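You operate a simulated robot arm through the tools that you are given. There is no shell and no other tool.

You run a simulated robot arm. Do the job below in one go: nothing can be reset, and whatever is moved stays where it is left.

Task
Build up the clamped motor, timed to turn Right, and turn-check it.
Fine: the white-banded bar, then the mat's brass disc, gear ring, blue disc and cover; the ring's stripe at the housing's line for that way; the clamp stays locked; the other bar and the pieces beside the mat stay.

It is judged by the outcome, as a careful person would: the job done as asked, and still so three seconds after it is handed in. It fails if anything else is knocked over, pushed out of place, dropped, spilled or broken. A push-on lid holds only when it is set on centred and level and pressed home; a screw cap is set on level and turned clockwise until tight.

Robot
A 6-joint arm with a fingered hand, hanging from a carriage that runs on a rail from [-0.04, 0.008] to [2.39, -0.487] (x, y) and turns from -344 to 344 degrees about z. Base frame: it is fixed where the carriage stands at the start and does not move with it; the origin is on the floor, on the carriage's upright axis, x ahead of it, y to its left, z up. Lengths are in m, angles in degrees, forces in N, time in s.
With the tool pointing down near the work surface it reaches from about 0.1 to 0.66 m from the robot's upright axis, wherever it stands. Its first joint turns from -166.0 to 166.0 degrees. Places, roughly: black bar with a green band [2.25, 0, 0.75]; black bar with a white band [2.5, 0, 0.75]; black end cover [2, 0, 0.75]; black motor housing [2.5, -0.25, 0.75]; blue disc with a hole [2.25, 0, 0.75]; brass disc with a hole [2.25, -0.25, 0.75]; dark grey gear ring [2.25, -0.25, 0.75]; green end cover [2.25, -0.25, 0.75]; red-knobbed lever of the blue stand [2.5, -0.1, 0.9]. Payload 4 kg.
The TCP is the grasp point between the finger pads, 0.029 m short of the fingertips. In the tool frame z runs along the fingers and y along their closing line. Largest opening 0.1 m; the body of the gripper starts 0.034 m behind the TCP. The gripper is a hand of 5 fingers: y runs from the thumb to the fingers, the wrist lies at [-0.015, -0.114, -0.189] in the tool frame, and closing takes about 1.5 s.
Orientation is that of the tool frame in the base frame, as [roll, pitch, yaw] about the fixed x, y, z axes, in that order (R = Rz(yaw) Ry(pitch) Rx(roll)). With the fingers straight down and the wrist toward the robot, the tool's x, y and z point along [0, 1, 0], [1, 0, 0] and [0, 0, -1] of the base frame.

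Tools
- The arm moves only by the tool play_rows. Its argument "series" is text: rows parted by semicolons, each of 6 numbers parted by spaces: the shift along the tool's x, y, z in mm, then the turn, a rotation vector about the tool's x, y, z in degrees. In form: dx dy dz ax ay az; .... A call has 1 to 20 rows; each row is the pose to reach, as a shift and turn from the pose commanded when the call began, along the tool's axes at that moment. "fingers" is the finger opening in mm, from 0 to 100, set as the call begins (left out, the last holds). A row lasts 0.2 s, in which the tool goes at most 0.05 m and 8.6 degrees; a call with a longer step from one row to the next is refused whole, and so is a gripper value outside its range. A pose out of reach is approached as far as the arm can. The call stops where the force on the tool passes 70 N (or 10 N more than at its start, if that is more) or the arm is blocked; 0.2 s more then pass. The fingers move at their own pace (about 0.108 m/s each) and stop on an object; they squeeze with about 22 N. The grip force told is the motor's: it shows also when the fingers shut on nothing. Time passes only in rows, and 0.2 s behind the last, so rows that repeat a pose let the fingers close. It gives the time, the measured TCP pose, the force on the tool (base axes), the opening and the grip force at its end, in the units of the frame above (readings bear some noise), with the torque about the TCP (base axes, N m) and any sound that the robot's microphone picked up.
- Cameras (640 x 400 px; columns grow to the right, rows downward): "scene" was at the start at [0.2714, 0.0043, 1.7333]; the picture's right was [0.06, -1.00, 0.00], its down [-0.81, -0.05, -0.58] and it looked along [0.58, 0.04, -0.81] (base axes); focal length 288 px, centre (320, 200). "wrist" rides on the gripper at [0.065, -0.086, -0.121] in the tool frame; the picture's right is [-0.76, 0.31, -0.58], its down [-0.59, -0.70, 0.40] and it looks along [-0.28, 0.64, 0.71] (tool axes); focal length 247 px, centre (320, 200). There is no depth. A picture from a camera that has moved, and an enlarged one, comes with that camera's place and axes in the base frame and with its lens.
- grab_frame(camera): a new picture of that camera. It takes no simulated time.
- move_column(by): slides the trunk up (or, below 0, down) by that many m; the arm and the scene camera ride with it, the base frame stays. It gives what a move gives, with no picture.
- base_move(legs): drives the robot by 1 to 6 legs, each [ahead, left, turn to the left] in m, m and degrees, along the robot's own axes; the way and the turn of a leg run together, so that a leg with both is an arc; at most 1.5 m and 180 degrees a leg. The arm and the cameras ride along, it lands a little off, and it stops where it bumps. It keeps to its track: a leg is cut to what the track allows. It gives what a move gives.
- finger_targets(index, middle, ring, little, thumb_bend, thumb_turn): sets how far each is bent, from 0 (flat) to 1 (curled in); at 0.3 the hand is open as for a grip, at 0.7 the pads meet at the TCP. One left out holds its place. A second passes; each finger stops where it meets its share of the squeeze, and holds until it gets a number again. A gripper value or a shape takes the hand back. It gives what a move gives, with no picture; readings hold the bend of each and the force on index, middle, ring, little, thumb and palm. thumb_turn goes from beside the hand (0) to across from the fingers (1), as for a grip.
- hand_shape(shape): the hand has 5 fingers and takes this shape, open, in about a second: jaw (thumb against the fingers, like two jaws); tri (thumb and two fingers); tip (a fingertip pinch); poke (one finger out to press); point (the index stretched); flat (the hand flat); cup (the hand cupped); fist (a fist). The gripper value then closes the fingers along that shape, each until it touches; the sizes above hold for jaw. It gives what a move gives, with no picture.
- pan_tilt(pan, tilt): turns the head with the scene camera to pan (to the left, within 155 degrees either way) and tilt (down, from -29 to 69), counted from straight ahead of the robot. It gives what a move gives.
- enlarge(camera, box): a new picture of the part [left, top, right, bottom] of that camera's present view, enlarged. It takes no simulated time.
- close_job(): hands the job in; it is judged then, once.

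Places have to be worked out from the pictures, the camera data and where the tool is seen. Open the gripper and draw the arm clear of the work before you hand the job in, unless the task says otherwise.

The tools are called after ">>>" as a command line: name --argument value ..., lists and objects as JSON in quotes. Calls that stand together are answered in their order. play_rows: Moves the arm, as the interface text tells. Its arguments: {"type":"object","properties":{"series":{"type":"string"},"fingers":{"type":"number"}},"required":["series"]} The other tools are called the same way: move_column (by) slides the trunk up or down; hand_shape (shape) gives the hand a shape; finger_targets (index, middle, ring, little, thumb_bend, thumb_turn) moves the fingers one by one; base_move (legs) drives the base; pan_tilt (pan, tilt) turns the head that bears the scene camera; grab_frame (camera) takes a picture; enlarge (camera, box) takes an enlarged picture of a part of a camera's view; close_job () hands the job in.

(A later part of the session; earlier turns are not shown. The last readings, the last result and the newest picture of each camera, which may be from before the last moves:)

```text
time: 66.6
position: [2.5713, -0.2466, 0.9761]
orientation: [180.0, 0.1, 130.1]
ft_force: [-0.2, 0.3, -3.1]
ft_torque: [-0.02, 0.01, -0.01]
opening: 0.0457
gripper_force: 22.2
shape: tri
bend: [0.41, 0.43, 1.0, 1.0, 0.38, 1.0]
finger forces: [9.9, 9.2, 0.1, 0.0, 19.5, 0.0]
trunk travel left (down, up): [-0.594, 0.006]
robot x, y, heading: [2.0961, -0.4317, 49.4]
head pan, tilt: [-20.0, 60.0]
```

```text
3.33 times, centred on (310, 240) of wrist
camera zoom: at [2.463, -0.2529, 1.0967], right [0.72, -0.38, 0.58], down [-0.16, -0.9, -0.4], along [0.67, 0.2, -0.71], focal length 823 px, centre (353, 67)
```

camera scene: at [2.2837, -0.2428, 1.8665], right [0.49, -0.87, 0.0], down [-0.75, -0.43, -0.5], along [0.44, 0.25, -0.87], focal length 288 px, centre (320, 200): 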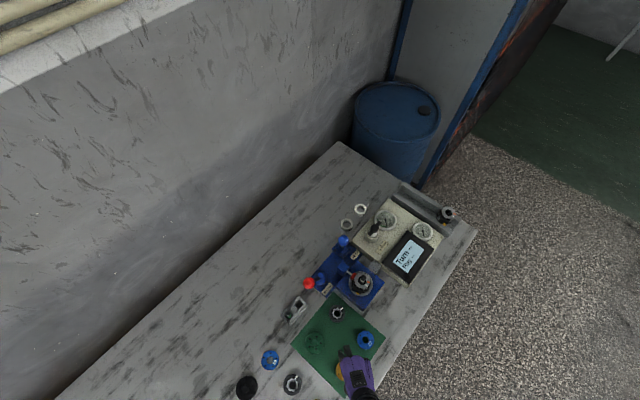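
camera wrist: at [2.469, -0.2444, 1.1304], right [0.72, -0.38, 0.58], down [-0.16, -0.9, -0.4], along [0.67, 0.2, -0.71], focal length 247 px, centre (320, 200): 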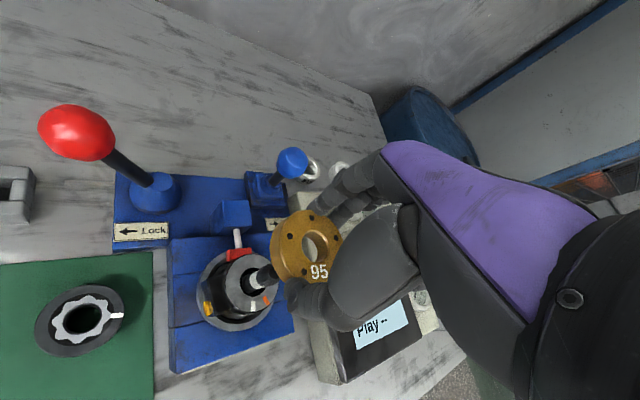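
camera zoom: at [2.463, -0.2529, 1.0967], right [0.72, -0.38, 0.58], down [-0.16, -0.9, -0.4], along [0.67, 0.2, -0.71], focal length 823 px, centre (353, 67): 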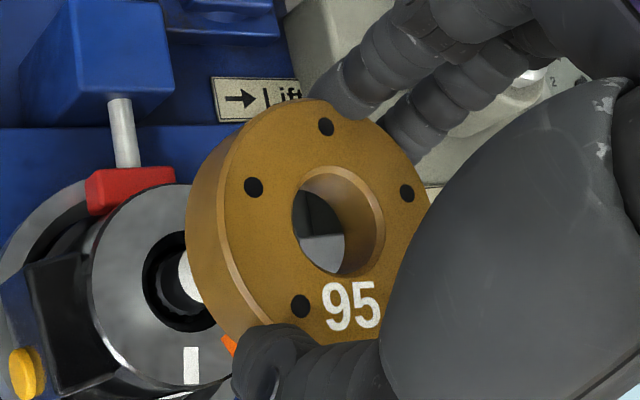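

The camera poses are consistent: hole at (2.5704, -0.247), bar top at (2.573, -0.244). I shift (+0.6, +3.9) mm in the tool frame and settle.

>>> play_rows --series "0.6 3.9 0 0 0 0; 0.6 3.9 0 0 0 0; 0.6 3.9 0 0 0 0; 0.6 3.9 0 0 0 0"

>>> enlarge --camera "wrist" --box '[250, 180, 370, 300]'

```text
time: 67.6
position: [2.5743, -0.2453, 0.9772]
orientation: [179.9, 0.1, 130.0]
ft_force: [-0.9, 0.6, -2.2]
ft_torque: [-0.02, 0.02, 0.06]
opening: 0.046
gripper_force: 22.1
shape: tri
bend: [0.41, 0.43, 1.0, 1.0, 0.38, 1.0]
finger forces: [10.0, 9.3, 0.0, 0.0, 19.6, 0.1]
trunk travel left (down, up): [-0.594, 0.006]
robot x, y, heading: [2.0987, -0.4243, 49.3]
head pan, tilt: [-20.0, 60.0]
```

```text
3.33 times, centred on (310, 240) of wrist
camera zoom: at [2.4662, -0.2507, 1.097], right [0.72, -0.38, 0.58], down [-0.16, -0.9, -0.4], along [0.67, 0.2, -0.71], focal length 823 px, centre (353, 67)
```

zoom: 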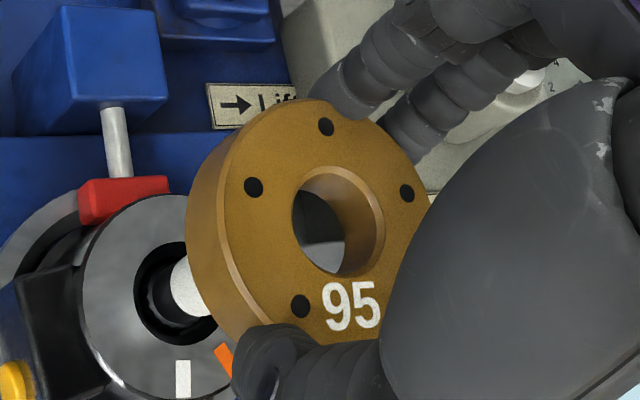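

Hole and bar are now within ~1 mm. I lower slowly 14 mm and check for contact.

>>> play_rows --series "0 0 3 0 0 0; 0 0 6 0 0 0; 0 0 9 0 0 0; 0 0 12 0 0 0; 0 0 14 0 0 0; 0 0 14 0 0 0"

>>> enlarge --camera "wrist" --box '[250, 180, 370, 300]'

```text
time: 69.0
position: [2.5731, -0.2455, 0.9625]
orientation: [-180.0, 0.2, 130.2]
ft_force: [0.2, 0.2, -2.7]
ft_torque: [0.01, -0.01, -0.01]
opening: 0.0463
gripper_force: 21.8
shape: tri
bend: [0.41, 0.43, 1.0, 1.0, 0.38, 1.0]
finger forces: [10.0, 9.2, 0.0, 0.0, 19.5, 0.0]
trunk travel left (down, up): [-0.594, 0.006]
robot x, y, heading: [2.0952, -0.4309, 49.5]
head pan, tilt: [-20.0, 60.0]
```

```text
3.33 times, centred on (310, 240) of wrist
camera zoom: at [2.465, -0.2517, 1.0839], right [0.72, -0.38, 0.58], down [-0.16, -0.9, -0.4], along [0.67, 0.2, -0.71], focal length 823 px, centre (353, 67)
```

zoom: 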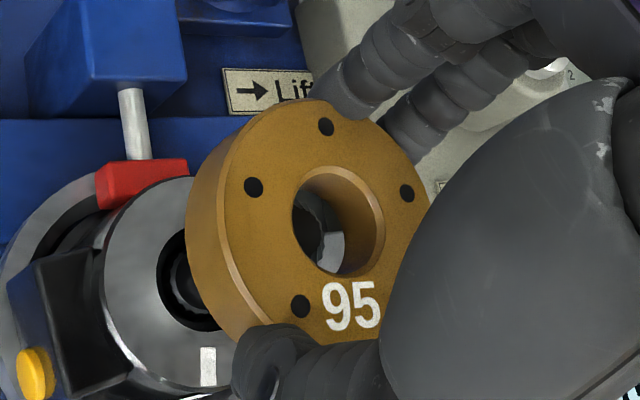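

The bar's top is showing inside the hole with no force. I zoom closer to confirm the centring.

>>> enlarge --camera "wrist" --box '[285, 215, 345, 265]'

```text
8.00 times, centred on (315, 240) of wrist
camera zoom: at [2.465, -0.2517, 1.0839], right [0.72, -0.38, 0.58], down [-0.16, -0.9, -0.4], along [0.67, 0.2, -0.71], focal length 1976 px, centre (360, -120)
```

zoom: 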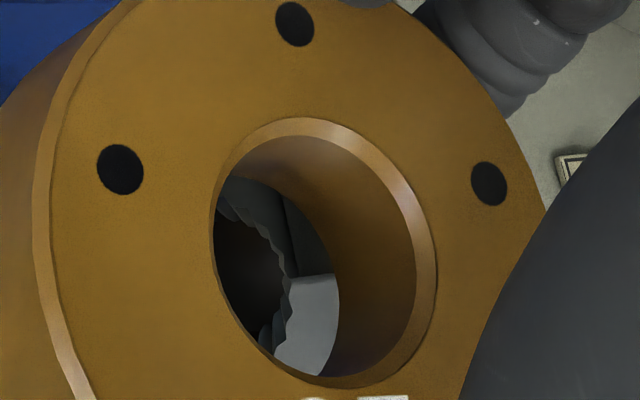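

Comparing rims, the bar sits about +3 mm in tool x from the hole centre, and not yet in it. I shift +2.8 mm and re-check.

>>> play_rows --series "2.8 0 0 0 0 0; 2.8 0 0 0 0 0; 2.8 0 0 0 0 0"

>>> enlarge --camera "wrist" --box '[285, 215, 345, 265]'

```text
time: 69.8
position: [2.5711, -0.243, 0.9632]
orientation: [180.0, 0.0, 130.1]
ft_force: [0.4, -0.2, -3.2]
ft_torque: [-0.02, 0.02, 0.0]
opening: 0.0462
gripper_force: 22.2
shape: tri
bend: [0.41, 0.43, 1.0, 1.0, 0.38, 1.0]
finger forces: [9.8, 9.3, 0.1, 0.0, 19.6, 0.0]
trunk travel left (down, up): [-0.594, 0.006]
robot x, y, heading: [2.0991, -0.4283, 49.2]
head pan, tilt: [-20.0, 60.0]
```

```text
8.00 times, centred on (315, 240) of wrist
camera zoom: at [2.4628, -0.25, 1.0846], right [0.72, -0.38, 0.58], down [-0.16, -0.9, -0.4], along [0.67, 0.2, -0.71], focal length 1976 px, centre (360, -120)
```

zoom: 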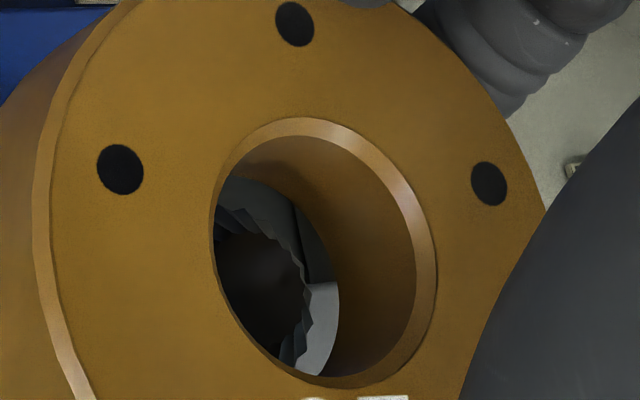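

The bar rim now matches a centred position with about 3 mm to go. I lower 6 mm and check force and picture.

>>> play_rows --series "0 0 2 0 0 0; 0 0 4 0 0 0; 0 0 6 0 0 0; 0 0 6 0 0 0"

>>> enlarge --camera "wrist" --box '[285, 215, 345, 265]'

```text
time: 70.8
position: [2.5717, -0.2442, 0.9557]
orientation: [179.9, 0.1, 130.1]
ft_force: [0.2, 0.9, -3.6]
ft_torque: [0.0, -0.03, 0.0]
opening: 0.046
gripper_force: 22.4
shape: tri
bend: [0.41, 0.43, 1.0, 1.0, 0.38, 1.0]
finger forces: [9.9, 9.2, 0.0, 0.0, 19.5, 0.0]
trunk travel left (down, up): [-0.594, 0.006]
robot x, y, heading: [2.1002, -0.4275, 49.4]
head pan, tilt: [-20.0, 60.0]
```

```text
8.00 times, centred on (315, 240) of wrist
camera zoom: at [2.4635, -0.2494, 1.0775], right [0.72, -0.38, 0.58], down [-0.16, -0.9, -0.4], along [0.67, 0.2, -0.71], focal length 1976 px, centre (360, -120)
```

zoom: 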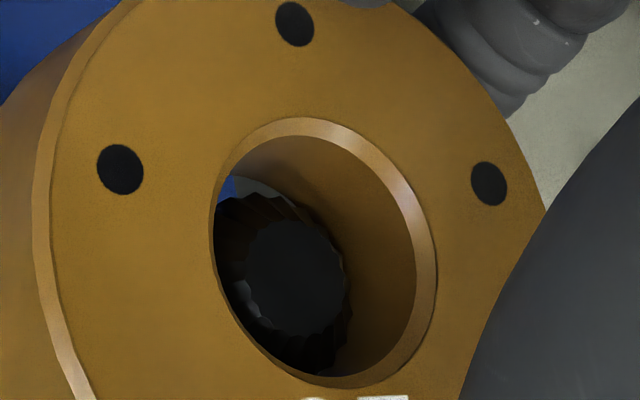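

The bar has entered the hole without force. I keep lowering in steps.

>>> play_rows --series "0 0 3 0 0 0; 0 0 6 0 0 0; 0 0 9 0 0 0; 0 0 12 0 0 0; 0 0 12 0 0 0"

>>> enlarge --camera "wrist" --box '[250, 180, 370, 300]'

```text
time: 72.0
position: [2.5711, -0.2439, 0.9455]
orientation: [-179.9, 0.1, 130.1]
ft_force: [0.8, -0.6, -2.4]
ft_torque: [0.01, 0.03, 0.03]
opening: 0.0463
gripper_force: 21.9
shape: tri
bend: [0.41, 0.43, 1.0, 1.0, 0.38, 1.0]
finger forces: [9.9, 9.2, 0.0, 0.0, 19.5, 0.1]
trunk travel left (down, up): [-0.594, 0.006]
robot x, y, heading: [2.0989, -0.428, 49.3]
head pan, tilt: [-20.0, 60.0]
```

```text
3.33 times, centred on (310, 240) of wrist
camera zoom: at [2.4633, -0.2497, 1.065], right [0.72, -0.38, 0.58], down [-0.16, -0.9, -0.4], along [0.67, 0.2, -0.71], focal length 823 px, centre (353, 67)
```

zoom: 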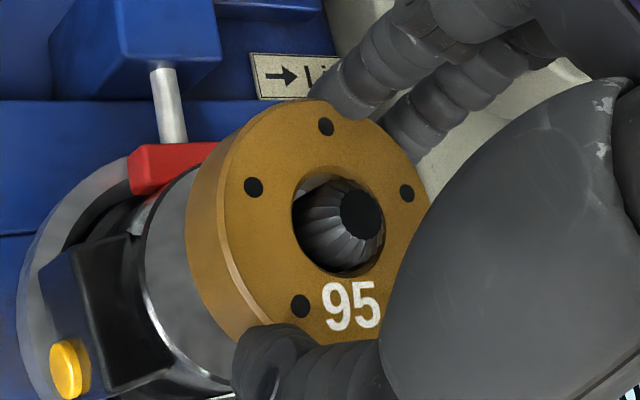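

Going well; lowering a further 15 mm.

>>> play_rows --series "0 0 3 0 0 0; 0 0 6 0 0 0; 0 0 9 0 0 0; 0 0 12 0 0 0; 0 0 15 0 0 0; 0 0 15 0 0 0"

>>> enlarge --camera "wrist" --box '[250, 180, 370, 300]'

```text
time: 73.4
position: [2.5695, -0.2452, 0.9291]
orientation: [-179.9, 0.1, 130.1]
ft_force: [0.0, -0.6, -1.4]
ft_torque: [-0.02, -0.03, -0.02]
opening: 0.0464
gripper_force: 22.0
shape: tri
bend: [0.41, 0.43, 1.0, 1.0, 0.38, 1.0]
finger forces: [10.0, 9.2, 0.1, 0.0, 19.4, 0.0]
trunk travel left (down, up): [-0.594, 0.006]
robot x, y, heading: [2.0932, -0.4279, 49.3]
head pan, tilt: [-20.0, 60.0]
```

```text
3.33 times, centred on (310, 240) of wrist
camera zoom: at [2.4625, -0.2512, 1.0503], right [0.72, -0.38, 0.58], down [-0.16, -0.9, -0.4], along [0.67, 0.2, -0.71], focal length 823 px, centre (353, 67)
```

zoom: 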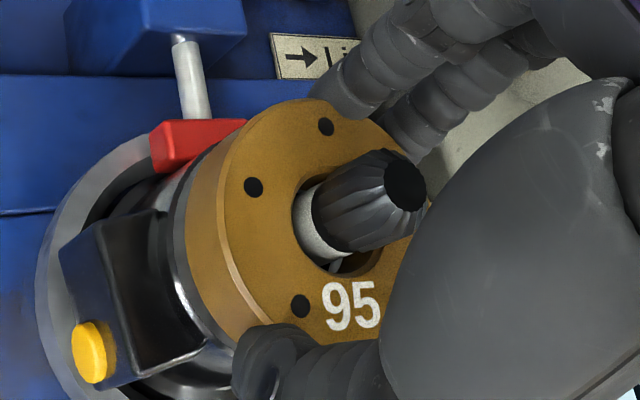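

Close to the housing face now; lowering the last ~9 mm until contact.

>>> play_rows --series "0 0 2 0 0 0; 0 0 4 0 0 0; 0 0 6 0 0 0; 0 0 7.5 0 0 0; 0 0 7.5 0 0 0"

>>> enlarge --camera "wrist" --box '[230, 160, 390, 300]'

```text
time: 74.6
position: [2.5713, -0.2443, 0.9211]
orientation: [-180.0, 0.0, 130.0]
ft_force: [-1.0, 0.2, -2.9]
ft_torque: [-0.03, -0.02, -0.03]
opening: 0.0462
gripper_force: 21.8
shape: tri
bend: [0.41, 0.43, 1.0, 1.0, 0.38, 1.0]
finger forces: [10.0, 9.2, 0.1, 0.0, 19.5, 0.0]
trunk travel left (down, up): [-0.594, 0.006]
robot x, y, heading: [2.0961, -0.429, 49.6]
head pan, tilt: [-20.0, 60.0]
```

```text
2.86 times, centred on (310, 230) of wrist
camera zoom: at [2.4634, -0.2496, 1.0432], right [0.72, -0.38, 0.58], down [-0.16, -0.9, -0.4], along [0.67, 0.2, -0.71], focal length 706 px, centre (349, 114)
```

zoom: 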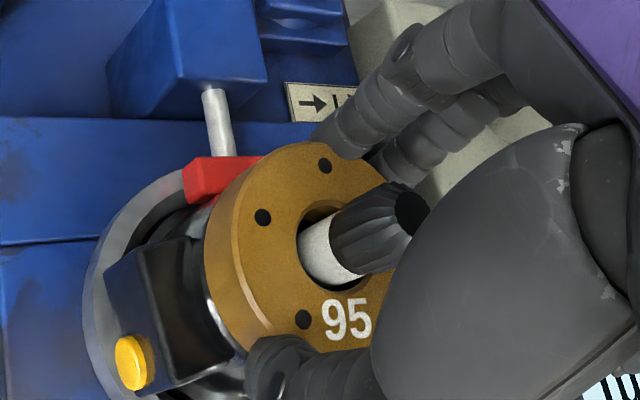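

Still no contact; lowering in 1 mm steps.

>>> play_rows --series "0 0 1 0 0 0; 0 0 2 0 0 0; 0 0 3 0 0 0; 0 0 3 0 0 0"

>>> enlarge --camera "wrist" --box '[230, 160, 390, 300]'

```text
time: 75.6
position: [2.5718, -0.2441, 0.9195]
orientation: [179.9, 0.1, 130.1]
ft_force: [-1.1, -0.6, 4.5]
ft_torque: [0.01, 0.03, -0.02]
opening: 0.0463
gripper_force: 22.1
shape: tri
bend: [0.41, 0.43, 1.0, 1.0, 0.38, 1.0]
finger forces: [10.0, 9.6, 0.0, 0.0, 21.1, 0.0]
trunk travel left (down, up): [-0.594, 0.006]
robot x, y, heading: [2.0986, -0.4286, 49.3]
head pan, tilt: [-20.0, 60.0]
```

```text
2.86 times, centred on (310, 230) of wrist
camera zoom: at [2.4633, -0.2498, 1.0406], right [0.72, -0.38, 0.58], down [-0.16, -0.9, -0.4], along [0.67, 0.2, -0.71], focal length 706 px, centre (349, 114)
```

zoom: 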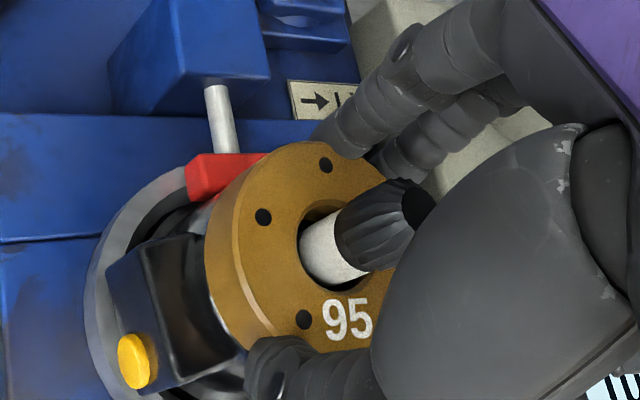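

The disc rests on the housing face (z force switched to +4.5 N). I release it, opening gently.

>>> play_rows --series "0 0 0 0 0 0; 0 0 0 0 0 0; 0 0 0 0 0 0; 0 0 0 0 0 0; 0 0 0 0 0 0" --fingers 85

>>> enlarge --camera "wrist" --box '[200, 150, 400, 350]'

```text
time: 76.8
position: [2.5711, -0.2448, 0.9192]
orientation: [179.9, 0.2, 130.1]
ft_force: [-1.0, -0.1, -0.7]
ft_torque: [0.04, 0.0, 0.01]
opening: 0.0847
gripper_force: 0.1
shape: tri
bend: [0.36, 0.32, 0.99, 0.99, 0.31, 0.98]
finger forces: [0.0, 0.0, 0.0, 0.0, 0.0, 0.0]
trunk travel left (down, up): [-0.594, 0.006]
robot x, y, heading: [2.0931, -0.4279, 49.4]
head pan, tilt: [-20.0, 60.0]
```

```text
2.00 times, centred on (300, 250) of wrist
camera zoom: at [2.4628, -0.25, 1.0401], right [0.72, -0.38, 0.58], down [-0.16, -0.9, -0.4], along [0.67, 0.2, -0.71], focal length 494 px, centre (360, 100)
```

zoom: 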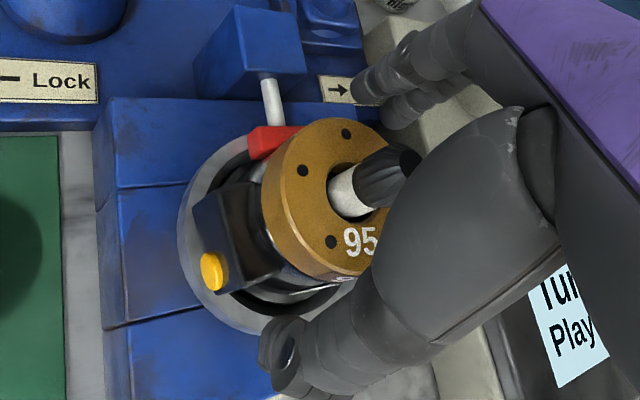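

Released cleanly. I rise straight up and inspect the seating.

>>> play_rows --series "0 0 -10 0 0 0; 0 0 -30 0 0 0; 0 0 -60 0 0 0; 0 0 -95 0 0 0; 0 0 -95 0 0 0; 0 0 -95 0 0 0"

>>> enlarge --camera "wrist" --box '[190, 220, 330, 340]'

>>> pan_tilt --pan -15 --tilt 69

>>> grab_frame --camera "scene"

```text
time: 78.2
position: [2.5722, -0.2431, 1.0142]
orientation: [-180.0, 0.1, 130.1]
ft_force: [0.0, -1.1, -0.6]
ft_torque: [0.05, -0.02, 0.02]
opening: 0.085
gripper_force: 0.0
shape: tri
bend: [0.36, 0.32, 0.99, 0.99, 0.3, 0.98]
finger forces: [0.0, 0.0, 0.1, 0.0, 0.0, 0.0]
trunk travel left (down, up): [-0.594, 0.006]
robot x, y, heading: [2.097, -0.4261, 49.3]
head pan, tilt: [-20.0, 60.0]
```

```text
3.33 times, centred on (260, 280) of wrist
camera zoom: at [2.4633, -0.2493, 1.1354], right [0.72, -0.38, 0.58], down [-0.16, -0.9, -0.4], along [0.67, 0.2, -0.71], focal length 823 px, centre (520, -67)
```

zoom: 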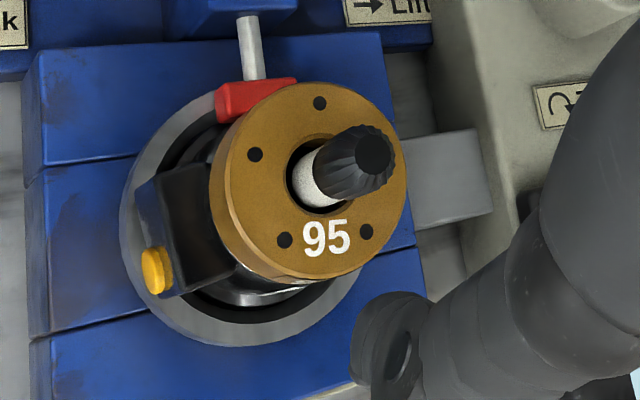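

```text
time: 78.9
position: [2.5711, -0.2431, 1.0144]
orientation: [179.9, 0.0, 130.1]
ft_force: [0.5, -0.5, 0.7]
ft_torque: [0.04, 0.0, 0.0]
opening: 0.0849
gripper_force: 0.2
shape: tri
bend: [0.36, 0.32, 0.99, 0.99, 0.3, 0.98]
finger forces: [0.0, 0.0, 0.1, 0.0, 0.0, 0.0]
trunk travel left (down, up): [-0.594, 0.006]
robot x, y, heading: [2.0975, -0.4248, 49.2]
head pan, tilt: [-15.0, 68.8]
```

```text
taken
camera scene: at [2.2718, -0.244, 1.8571], right [0.57, -0.82, 0.0], down [-0.77, -0.53, -0.36], along [0.3, 0.21, -0.93], focal length 288 px, centre (320, 200)
```

scene: 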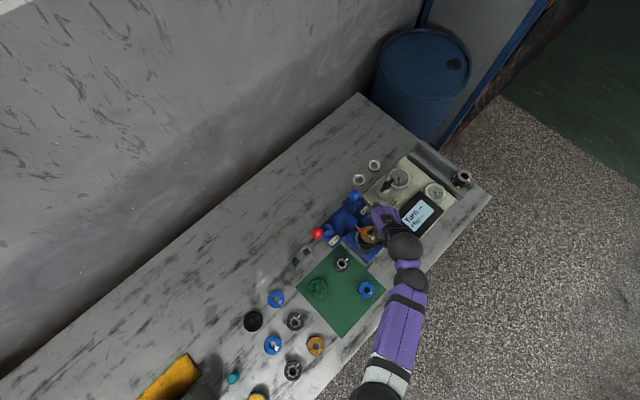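

The brass disc is flat on the housing. Now the gear ring: its stripe points at ≈ −20° while the white line lies at ≈ −109° from the bore centre, so the ring must turn ≈ −89° between grasp and placement. I go above the ring at yaw 165° for an accurate look.

>>> play_rows --series "20 -15.5 0 0 0 -7; 40 -31.1 0 0 0 -14; 60 -46.6 0 0 0 -21; 80 -62.2 0 0 0 -28; 99.9 -77.7 0 0 0 -34.9; 99.9 -77.7 25 0 0 -34.9; 99.9 -77.7 54 0 0 -34.9; 99.9 -77.7 54 0 0 -34.9; 99.9 -77.7 54 0 0 -34.9" --fingers 88

>>> grab_frame --camera "wrist"

>>> enlarge --camera "wrist" --box '[200, 230, 320, 330]'

>>> enlarge --camera "scene" --box '[320, 200, 400, 280]'

```text
time: 80.9
position: [2.4498, -0.2169, 0.9592]
orientation: [180.0, 0.0, 165.0]
ft_force: [-0.1, -0.3, -0.1]
ft_torque: [0.0, 0.0, -0.03]
opening: 0.0875
gripper_force: 0.0
shape: tri
bend: [0.35, 0.31, 0.99, 0.99, 0.3, 0.98]
finger forces: [0.0, 0.1, 0.0, 0.0, 0.0, 0.1]
trunk travel left (down, up): [-0.594, 0.006]
robot x, y, heading: [2.0968, -0.429, 49.5]
head pan, tilt: [-15.0, 68.8]
```

```text
taken
camera wrist: at [2.3636, -0.2836, 1.0801], right [0.81, 0.1, 0.58], down [0.39, -0.83, -0.4], along [0.44, 0.55, -0.71], focal length 247 px, centre (320, 200)
```

wrist: 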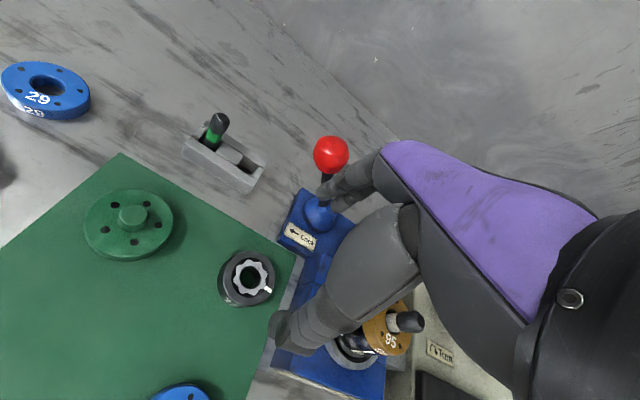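

```text
4.00 times, centred on (260, 280) of wrist
camera zoom: at [2.3636, -0.2836, 1.0801], right [0.81, 0.1, 0.58], down [0.39, -0.83, -0.4], along [0.44, 0.55, -0.71], focal length 988 px, centre (560, -120)
```

zoom: 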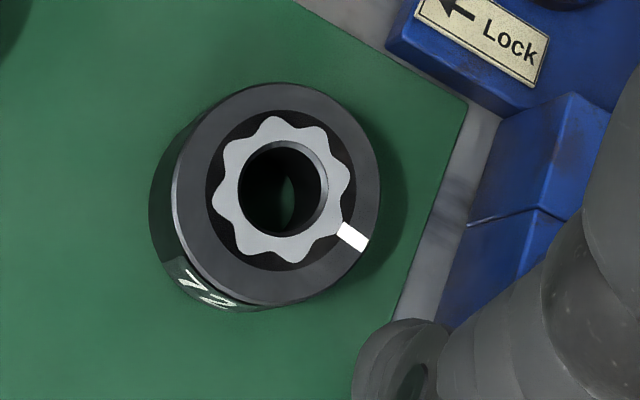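

```text
5.00 times, centred on (360, 240) of scene
camera zoom: at [2.2718, -0.244, 1.8571], right [0.57, -0.82, 0.0], down [-0.77, -0.53, -0.36], along [0.3, 0.2, -0.93], focal length 1438 px, centre (120, 0)
```

zoom: 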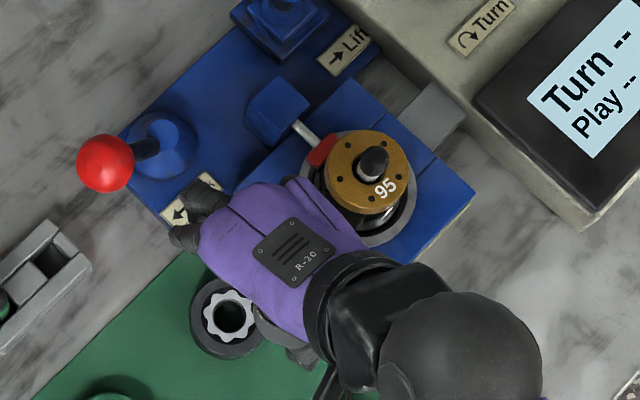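

The ring is centred under the TCP; its stripe heads ≈ −16.5°. The lock plate's corner is near the fingers' side, so I narrow the opening to 72 mm before descending.

>>> play_rows --series "0 0 0 0 0 0; 0 0 30 0 0 0; 0 0 60 0 0 0; 0 0 90 0 0 0; 0 0 108 0 0 0; 0 0 108 0 0 0; 0 0 108 0 0 0" --fingers 72

>>> enlarge --camera "wrist" --box '[220, 140, 400, 360]'

```text
time: 82.5
position: [2.4456, -0.2181, 0.8561]
orientation: [-180.0, 0.1, 165.0]
ft_force: [-0.8, 0.3, 0.1]
ft_torque: [0.01, 0.02, -0.01]
opening: 0.0723
gripper_force: 0.0
shape: tri
bend: [0.4, 0.35, 0.99, 0.99, 0.3, 0.99]
finger forces: [0.1, 0.0, 0.0, 0.0, 0.1, 0.1]
out of reach, approached as far as the arm can: row 5, 6, 7
trunk travel left (down, up): [-0.594, 0.006]
robot x, y, heading: [2.0998, -0.4255, 49.2]
head pan, tilt: [-15.0, 68.8]
```

```text
1.82 times, centred on (310, 250) of wrist
camera zoom: at [2.3596, -0.2848, 0.9766], right [0.81, 0.1, 0.58], down [0.39, -0.83, -0.4], along [0.44, 0.55, -0.71], focal length 449 px, centre (338, 109)
```

zoom: 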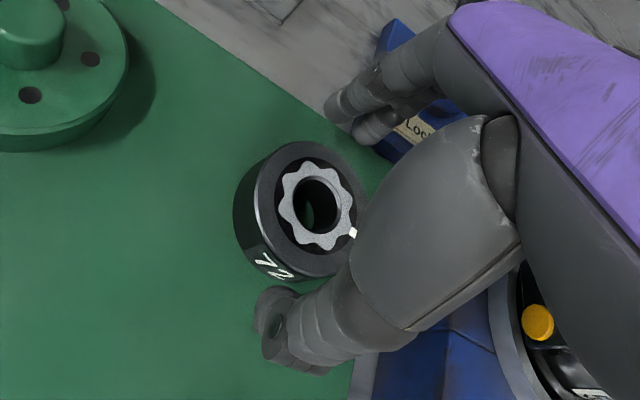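

Out of reach at z≈0.856 with this trunk height. I raise the hand 80 mm, lower the trunk by 60 mm, then re-check.

>>> play_rows --series "0 0 -30 0 0 0; 0 0 -60 0 0 0; 0 0 -80 0 0 0; 0 0 -80 0 0 0"

>>> move_column --by -0.06

>>> enlarge --camera "wrist" --box '[220, 140, 400, 360]'

```text
time: 83.5
position: [2.4402, -0.2214, 0.9347]
orientation: [-179.8, -0.4, 165.0]
ft_force: [-0.6, -0.2, 0.1]
ft_torque: [-0.01, -0.07, -0.03]
opening: 0.0724
gripper_force: 0.0
shape: tri
bend: [0.4, 0.35, 0.99, 0.99, 0.3, 0.99]
finger forces: [0.0, 0.0, 0.0, 0.1, 0.0, 0.0]
out of reach, approached as far as the arm can: row 1, 2
trunk travel left (down, up): [-0.594, 0.006]
robot x, y, heading: [2.0936, -0.4264, 49.5]
head pan, tilt: [-15.0, 68.8]
```

```text
time: 84.5
position: [2.444, -0.221, 0.8753]
orientation: [180.0, 0.0, 165.0]
ft_force: [-0.9, 0.0, 0.2]
ft_torque: [-0.02, 0.0, -0.01]
opening: 0.0723
gripper_force: 0.0
shape: tri
bend: [0.4, 0.35, 0.99, 0.99, 0.3, 0.99]
finger forces: [0.0, 0.0, 0.0, 0.0, 0.0, 0.0]
trunk travel left (down, up): [-0.534, 0.066]
robot x, y, heading: [2.0926, -0.4257, 49.8]
head pan, tilt: [-15.0, 68.8]
```

```text
1.82 times, centred on (310, 250) of wrist
camera zoom: at [2.3587, -0.2866, 0.9963], right [0.81, 0.1, 0.58], down [0.39, -0.83, -0.4], along [0.44, 0.55, -0.71], focal length 449 px, centre (338, 109)
```

zoom: 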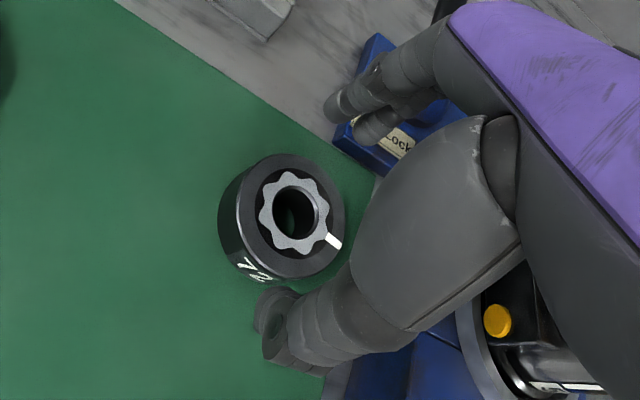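

Now with the trunk lower, the ring reads at tool offset (−4, +5). I correct and descend to TCP z≈0.836 in steps.

>>> play_rows --series "-4 5.1 0 0 0 0; -4 5.1 12 0 0 0; -4 5.1 20 0 0 0; -4 5.1 20 0 0 0; -4 5.1 20 0 0 0"

>>> enlarge --camera "wrist" --box '[220, 140, 400, 360]'

```text
time: 85.7
position: [2.4483, -0.2164, 0.8564]
orientation: [-179.9, 0.1, 165.0]
ft_force: [-0.3, 0.4, 0.5]
ft_torque: [-0.01, 0.01, 0.01]
opening: 0.0724
gripper_force: 0.0
shape: tri
bend: [0.4, 0.35, 0.99, 0.99, 0.3, 0.99]
finger forces: [0.1, 0.0, 0.0, 0.0, 0.0, 0.0]
trunk travel left (down, up): [-0.534, 0.066]
robot x, y, heading: [2.0981, -0.4273, 49.6]
head pan, tilt: [-15.0, 68.8]
```

```text
1.82 times, centred on (310, 250) of wrist
camera zoom: at [2.363, -0.2833, 0.9763], right [0.81, 0.1, 0.58], down [0.39, -0.83, -0.4], along [0.44, 0.55, -0.71], focal length 449 px, centre (338, 109)
```

zoom: 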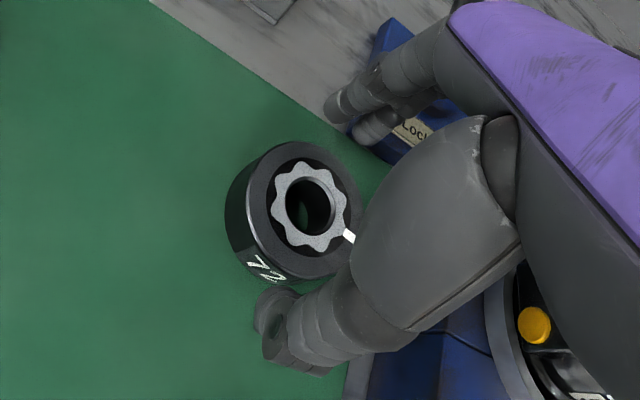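

Nearly centred. I lower the remaining 21 mm with a small correction.

>>> play_rows --series "-1.5 0.8 6 0 0 0; -1.5 0.8 12 0 0 0; -1.5 0.8 17 0 0 0; -1.5 0.8 21 0 0 0; -1.5 0.8 21 0 0 0; -1.5 0.8 21 0 0 0"

>>> enlarge --camera "wrist" --box '[220, 140, 400, 360]'

```text
time: 87.1
position: [2.4511, -0.2162, 0.8334]
orientation: [-179.9, 0.0, 165.1]
ft_force: [-0.2, -0.3, -0.4]
ft_torque: [0.0, 0.0, -0.05]
opening: 0.0723
gripper_force: 0.1
shape: tri
bend: [0.4, 0.35, 0.99, 0.99, 0.3, 0.99]
finger forces: [0.1, 0.0, 0.0, 0.0, 0.0, 0.0]
trunk travel left (down, up): [-0.534, 0.066]
robot x, y, heading: [2.0977, -0.4275, 49.4]
head pan, tilt: [-15.0, 68.8]
```

```text
1.82 times, centred on (310, 250) of wrist
camera zoom: at [2.3654, -0.282, 0.9554], right [0.81, 0.1, 0.58], down [0.39, -0.83, -0.4], along [0.44, 0.55, -0.71], focal length 449 px, centre (338, 109)
```

zoom: 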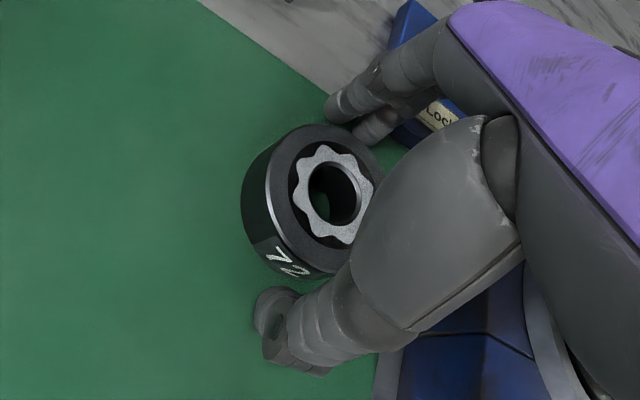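

Ring centred on axis. I close on it.

>>> play_rows --series "0 0 0 0 0 0; 0 0 0 0 0 0; 0 0 0 0 0 0; 0 0 0 0 0 0; 0 0 0 0 0 0; 0 0 0 0 0 0; 0 0 0 0 0 0" --fingers 25

>>> enlarge --camera "wrist" --box '[220, 140, 400, 360]'

```text
time: 88.7
position: [2.4503, -0.2151, 0.8345]
orientation: [-179.9, 0.0, 165.0]
ft_force: [-0.4, -0.6, 0.3]
ft_torque: [-0.03, 0.05, -0.01]
opening: 0.0445
gripper_force: 22.1
shape: tri
bend: [0.43, 0.46, 1.0, 1.0, 0.39, 1.0]
finger forces: [10.0, 9.6, 0.0, 0.0, 19.6, 0.0]
trunk travel left (down, up): [-0.534, 0.066]
robot x, y, heading: [2.0956, -0.4264, 49.4]
head pan, tilt: [-15.0, 68.8]
```

```text
1.82 times, centred on (310, 250) of wrist
camera zoom: at [2.3652, -0.2822, 0.9553], right [0.81, 0.1, 0.58], down [0.39, -0.83, -0.4], along [0.44, 0.55, -0.71], focal length 449 px, centre (338, 109)
```

zoom: 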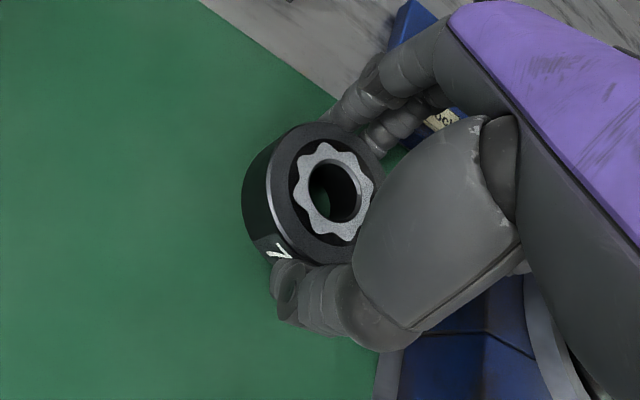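

Firm grip. I lift the ring to z≈0.98.

>>> play_rows --series "0 0 -5 0 0 0; 0 0 -20 0 0 0; 0 0 -50 0 0 0; 0 0 -85 0 0 0; 0 0 -120 0 0 0; 0 0 -150 0 0 0; 0 0 -150 0 0 0; 0 0 -150 0 0 0"

>>> enlarge --camera "wrist" --box '[220, 140, 400, 360]'

```text
time: 90.5
position: [2.4508, -0.216, 0.9827]
orientation: [-180.0, 0.0, 165.0]
ft_force: [0.5, 1.0, -3.5]
ft_torque: [0.02, 0.03, -0.01]
opening: 0.0444
gripper_force: 22.2
shape: tri
bend: [0.42, 0.46, 1.0, 1.0, 0.39, 1.0]
finger forces: [10.5, 9.8, 0.0, 0.0, 19.5, 0.0]
trunk travel left (down, up): [-0.534, 0.066]
robot x, y, heading: [2.098, -0.422, 49.3]
head pan, tilt: [-15.0, 68.8]
```

```text
1.82 times, centred on (310, 250) of wrist
camera zoom: at [2.366, -0.2825, 1.1041], right [0.81, 0.1, 0.58], down [0.39, -0.83, -0.4], along [0.44, 0.55, -0.71], focal length 449 px, centre (338, 109)
```

zoom: 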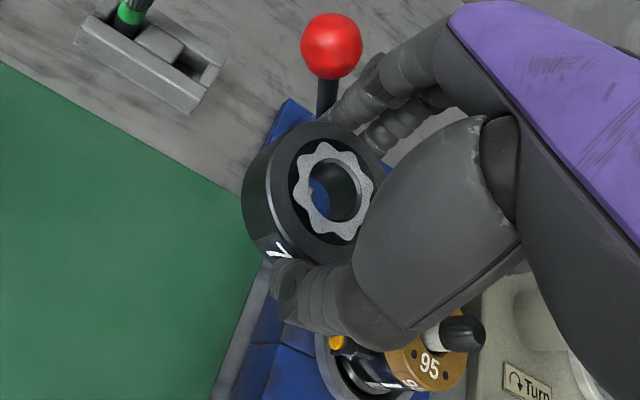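

Now I rotate the ring −92.6° (tool z +92.6) while moving it over the bar.

>>> play_rows --series "0 0 0 0 0 8.4; 0 0 0 0 0 16.8; 0 0 0 0 0 25.2; 0 0 0 0 0 33.6; -17.7 0.7 0 0 0 42.1; -35.4 1.4 0 0 0 50.5; -53.1 2.1 0 0 0 58.9; -70.9 2.8 0 0 0 67.3; -88.6 3.5 0 0 0 75.8; -106.3 4.2 0 0 0 84.2; -124 4.9 0 0 0 92.6; -124 4.9 0 0 0 92.6; -124 4.9 0 0 0 92.6; -124 4.9 0 0 0 92.6"

>>> grab_frame --camera "wrist"

>>> enlarge --camera "wrist" --box '[220, 160, 380, 300]'

>>> enlarge --camera "scene" --box '[320, 180, 420, 280]'

```text
time: 93.5
position: [2.5741, -0.2434, 0.9851]
orientation: [-180.0, 0.1, 72.5]
ft_force: [-0.7, -0.1, -2.8]
ft_torque: [-0.02, -0.04, 0.01]
opening: 0.0444
gripper_force: 22.4
shape: tri
bend: [0.42, 0.47, 1.0, 1.0, 0.39, 1.0]
finger forces: [11.0, 9.7, 0.1, 0.0, 19.2, 0.0]
trunk travel left (down, up): [-0.534, 0.066]
robot x, y, heading: [2.0982, -0.4259, 49.6]
head pan, tilt: [-15.0, 68.8]
```

```text
taken
camera wrist: at [2.5119, -0.1569, 1.1054], right [0.06, -0.81, 0.58], down [-0.85, -0.35, -0.4], along [0.53, -0.47, -0.71], focal length 247 px, centre (320, 200)
```

wrist: 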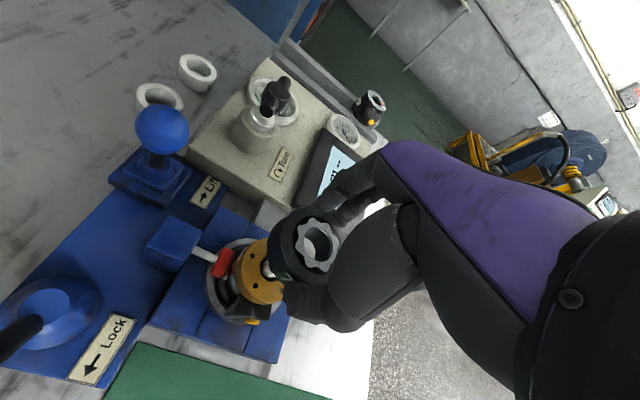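

```text
2.86 times, centred on (300, 230) of wrist
camera zoom: at [2.5119, -0.1569, 1.1054], right [0.06, -0.81, 0.58], down [-0.85, -0.35, -0.4], along [0.53, -0.47, -0.71], focal length 706 px, centre (377, 114)
```

zoom: 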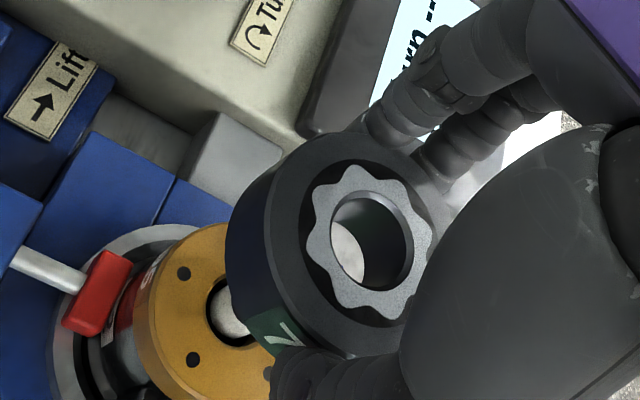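

```text
4.00 times, centred on (370, 230) of scene
camera zoom: at [2.2717, -0.244, 1.7971], right [0.57, -0.82, 0.0], down [-0.77, -0.53, -0.36], along [0.3, 0.2, -0.93], focal length 1150 px, centre (120, 80)
```

zoom: 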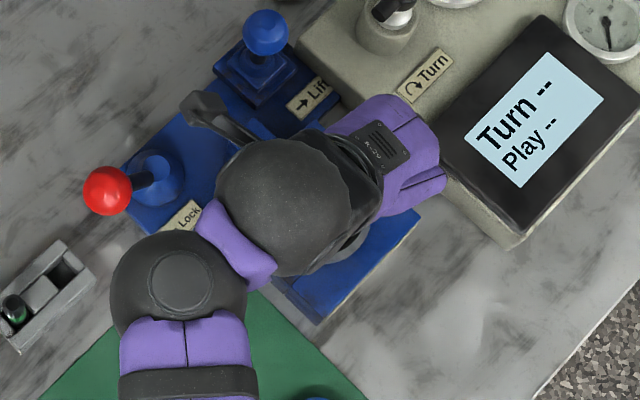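

The ring is over the bar at yaw 72.5°. Hole reads at (−0.4, +2) mm in the tool; the bar should be at (2.571, -0.2435), so I shift (0.6, −5.5) and lower to just above the bar top.

>>> play_rows --series "0.6 -5.5 0 0 0 0; 0.6 -5.5 8 0 0 0; 0.6 -5.5 16 0 0 0; 0.6 -5.5 19 0 0 0; 0.6 -5.5 19 0 0 0; 0.6 -5.5 19 0 0 0; 0.6 -5.5 19 0 0 0"

>>> enlarge --camera "wrist" --box '[285, 215, 345, 265]'

>>> enlarge --camera "wrist" --box '[220, 160, 380, 300]'

```text
time: 95.1
position: [2.5679, -0.2413, 0.9648]
orientation: [-179.9, 0.2, 72.4]
ft_force: [0.8, -0.1, -2.8]
ft_torque: [-0.02, 0.01, 0.03]
opening: 0.0442
gripper_force: 21.9
shape: tri
bend: [0.42, 0.47, 1.0, 1.0, 0.39, 1.0]
finger forces: [10.9, 9.7, 0.1, 0.1, 19.4, 0.0]
trunk travel left (down, up): [-0.534, 0.066]
robot x, y, heading: [2.0965, -0.4295, 49.1]
head pan, tilt: [-15.0, 68.8]
```

```text
8.00 times, centred on (315, 240) of wrist
camera zoom: at [2.506, -0.154, 1.0858], right [0.06, -0.81, 0.58], down [-0.85, -0.35, -0.4], along [0.53, -0.46, -0.71], focal length 1976 px, centre (360, -120)
```

zoom: 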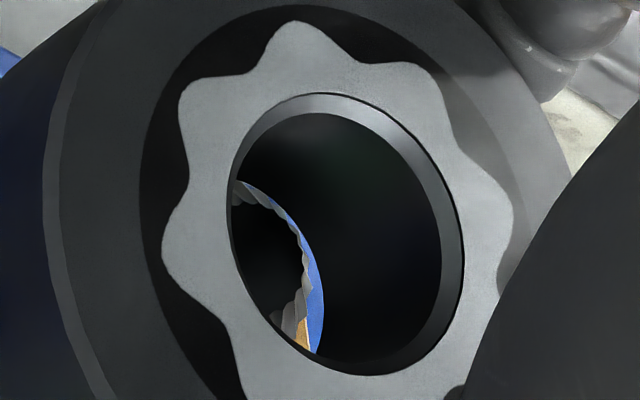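

```text
2.86 times, centred on (300, 230) of wrist
camera zoom: at [2.506, -0.154, 1.0858], right [0.06, -0.81, 0.58], down [-0.85, -0.35, -0.4], along [0.53, -0.46, -0.71], focal length 706 px, centre (377, 114)
```

zoom: 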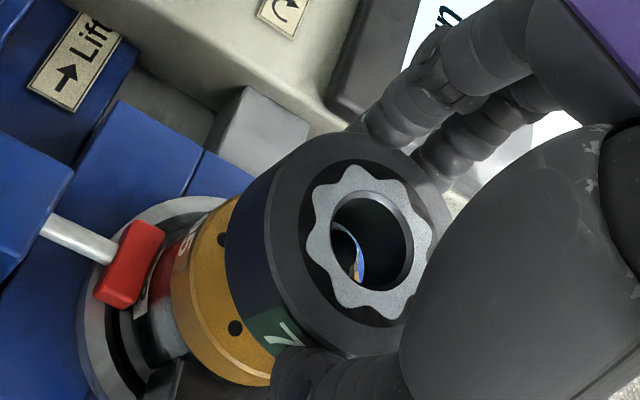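

Looking through the ring's hole, the bar is slightly towards +y (≈1–3 mm). I shift +1.8 mm in y and look again.

>>> play_rows --series "0 1.8 0 0 0 0; 0 1.8 0 0 0 0; 0 1.8 0 0 0 0"

>>> enlarge --camera "wrist" --box '[285, 215, 345, 265]'

```text
time: 95.9
position: [2.5684, -0.2414, 0.9649]
orientation: [-180.0, 0.2, 72.5]
ft_force: [-0.6, -0.5, -3.1]
ft_torque: [0.02, -0.05, 0.01]
opening: 0.0447
gripper_force: 22.2
shape: tri
bend: [0.42, 0.47, 1.0, 1.0, 0.39, 1.0]
finger forces: [10.9, 9.7, 0.0, 0.0, 19.3, 0.1]
trunk travel left (down, up): [-0.534, 0.066]
robot x, y, heading: [2.0946, -0.4294, 49.5]
head pan, tilt: [-15.0, 68.8]
```

```text
8.00 times, centred on (315, 240) of wrist
camera zoom: at [2.5075, -0.1537, 1.0855], right [0.06, -0.81, 0.58], down [-0.85, -0.35, -0.4], along [0.53, -0.46, -0.71], focal length 1976 px, centre (360, -120)
```

zoom: 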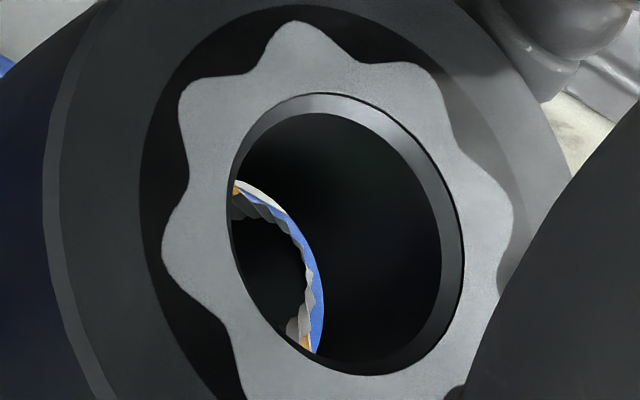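

Closer. One more +0.8 mm, then I lower 4 mm gently and watch for contact.

>>> play_rows --series "0 0.8 0 0 0 0; 0 0.8 1.5 0 0 0; 0 0.8 3 0 0 0; 0 0.8 4 0 0 0; 0 0.8 4 0 0 0"

>>> enlarge --camera "wrist" --box '[285, 215, 345, 265]'

```text
time: 97.1
position: [2.5695, -0.2413, 0.9606]
orientation: [180.0, 0.2, 72.4]
ft_force: [0.5, -1.0, -1.7]
ft_torque: [0.03, -0.02, 0.02]
opening: 0.0445
gripper_force: 22.1
shape: tri
bend: [0.42, 0.47, 1.0, 1.0, 0.39, 1.0]
finger forces: [10.8, 9.7, 0.1, 0.1, 19.3, 0.1]
trunk travel left (down, up): [-0.534, 0.066]
robot x, y, heading: [2.0985, -0.4249, 49.3]
head pan, tilt: [-15.0, 68.8]
```

```text
8.00 times, centred on (315, 240) of wrist
camera zoom: at [2.5073, -0.1537, 1.0823], right [0.06, -0.81, 0.58], down [-0.85, -0.35, -0.4], along [0.53, -0.46, -0.71], focal length 1976 px, centre (360, -120)
```

zoom: 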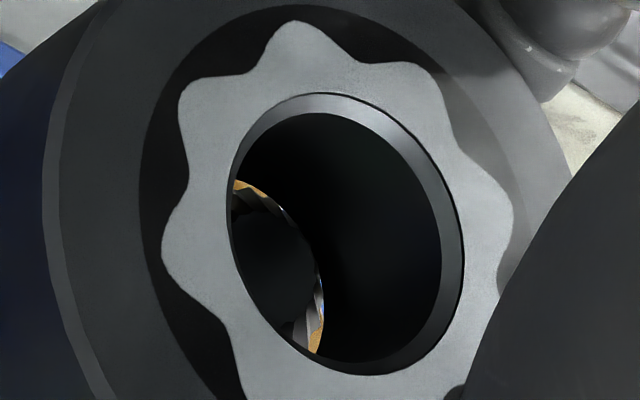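

No contact yet. The bar still looks ~1.5 mm towards +y; I shift +1 mm and lower 2 mm more.

>>> play_rows --series "0 1 0 0 0 0; 0 1 0 0 0 0; 0 1 1 0 0 0; 0 1 2 0 0 0; 0 1 2 0 0 0"

>>> enlarge --camera "wrist" --box '[285, 215, 345, 265]'

```text
time: 98.3
position: [2.5711, -0.2411, 0.9603]
orientation: [180.0, 0.1, 72.4]
ft_force: [0.2, -1.0, -3.1]
ft_torque: [-0.02, 0.0, -0.04]
opening: 0.0446
gripper_force: 21.7
shape: tri
bend: [0.42, 0.47, 1.0, 1.0, 0.39, 1.0]
finger forces: [11.0, 9.7, 0.1, 0.0, 19.2, 0.0]
trunk travel left (down, up): [-0.534, 0.066]
robot x, y, heading: [2.1005, -0.4274, 49.4]
head pan, tilt: [-15.0, 68.8]
```

```text
8.00 times, centred on (315, 240) of wrist
camera zoom: at [2.5083, -0.1543, 1.0809], right [0.06, -0.81, 0.58], down [-0.85, -0.35, -0.4], along [0.53, -0.47, -0.71], focal length 1976 px, centre (360, -120)
```

zoom: 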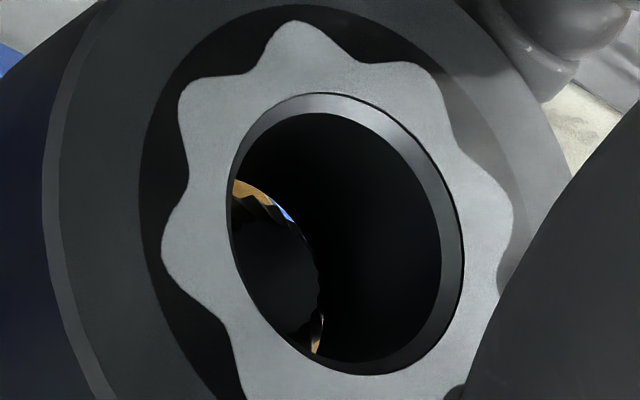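

The bar rim now overlaps the hole's lower edge symmetrically, so it is entering. I lower 5 mm more.

>>> play_rows --series "0 0 1.5 0 0 0; 0 0 3 0 0 0; 0 0 4.5 0 0 0; 0 0 5 0 0 0; 0 0 5 0 0 0"

>>> enlarge --camera "wrist" --box '[285, 215, 345, 265]'

```text
time: 99.5
position: [2.5706, -0.2437, 0.9554]
orientation: [179.9, 0.1, 72.4]
ft_force: [0.0, -0.1, -3.3]
ft_torque: [0.0, 0.01, -0.02]
opening: 0.0445
gripper_force: 21.8
shape: tri
bend: [0.42, 0.47, 1.0, 1.0, 0.39, 1.0]
finger forces: [10.8, 9.6, 0.1, 0.0, 19.2, 0.0]
trunk travel left (down, up): [-0.534, 0.066]
robot x, y, heading: [2.0928, -0.4304, 49.4]
head pan, tilt: [-15.0, 68.8]
```

```text
8.00 times, centred on (315, 240) of wrist
camera zoom: at [2.5084, -0.1551, 1.0755], right [0.06, -0.81, 0.58], down [-0.85, -0.35, -0.4], along [0.53, -0.46, -0.71], focal length 1976 px, centre (360, -120)
```

zoom: 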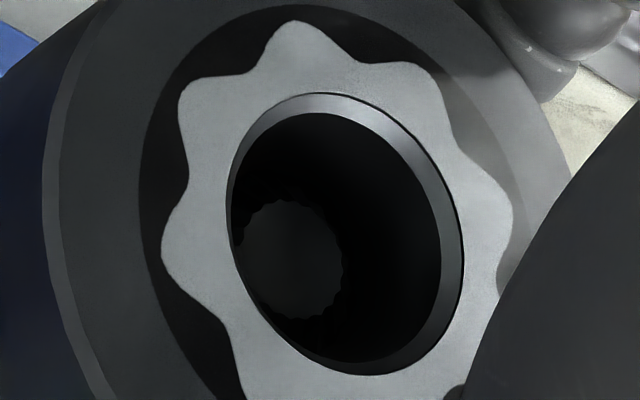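

The bar is inside the ring. Lowering further.

>>> play_rows --series "0 0 3 0 0 0; 0 0 6 0 0 0; 0 0 9 0 0 0; 0 0 12 0 0 0; 0 0 12 0 0 0"

>>> enlarge --camera "wrist" --box '[220, 160, 380, 300]'

```text
time: 100.7
position: [2.5707, -0.2424, 0.942]
orientation: [-180.0, 0.2, 72.5]
ft_force: [0.7, -0.2, -2.9]
ft_torque: [-0.04, 0.0, -0.02]
opening: 0.0443
gripper_force: 22.2
shape: tri
bend: [0.42, 0.47, 1.0, 1.0, 0.39, 1.0]
finger forces: [10.9, 9.7, 0.0, 0.1, 19.2, 0.0]
trunk travel left (down, up): [-0.534, 0.066]
robot x, y, heading: [2.0997, -0.4255, 49.4]
head pan, tilt: [-15.0, 68.8]
```

```text
2.86 times, centred on (300, 230) of wrist
camera zoom: at [2.5086, -0.1552, 1.0624], right [0.06, -0.81, 0.58], down [-0.85, -0.35, -0.4], along [0.53, -0.47, -0.71], focal length 706 px, centre (377, 114)
```

zoom: 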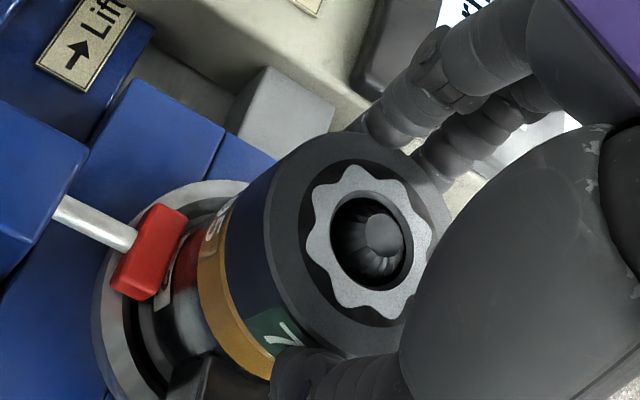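

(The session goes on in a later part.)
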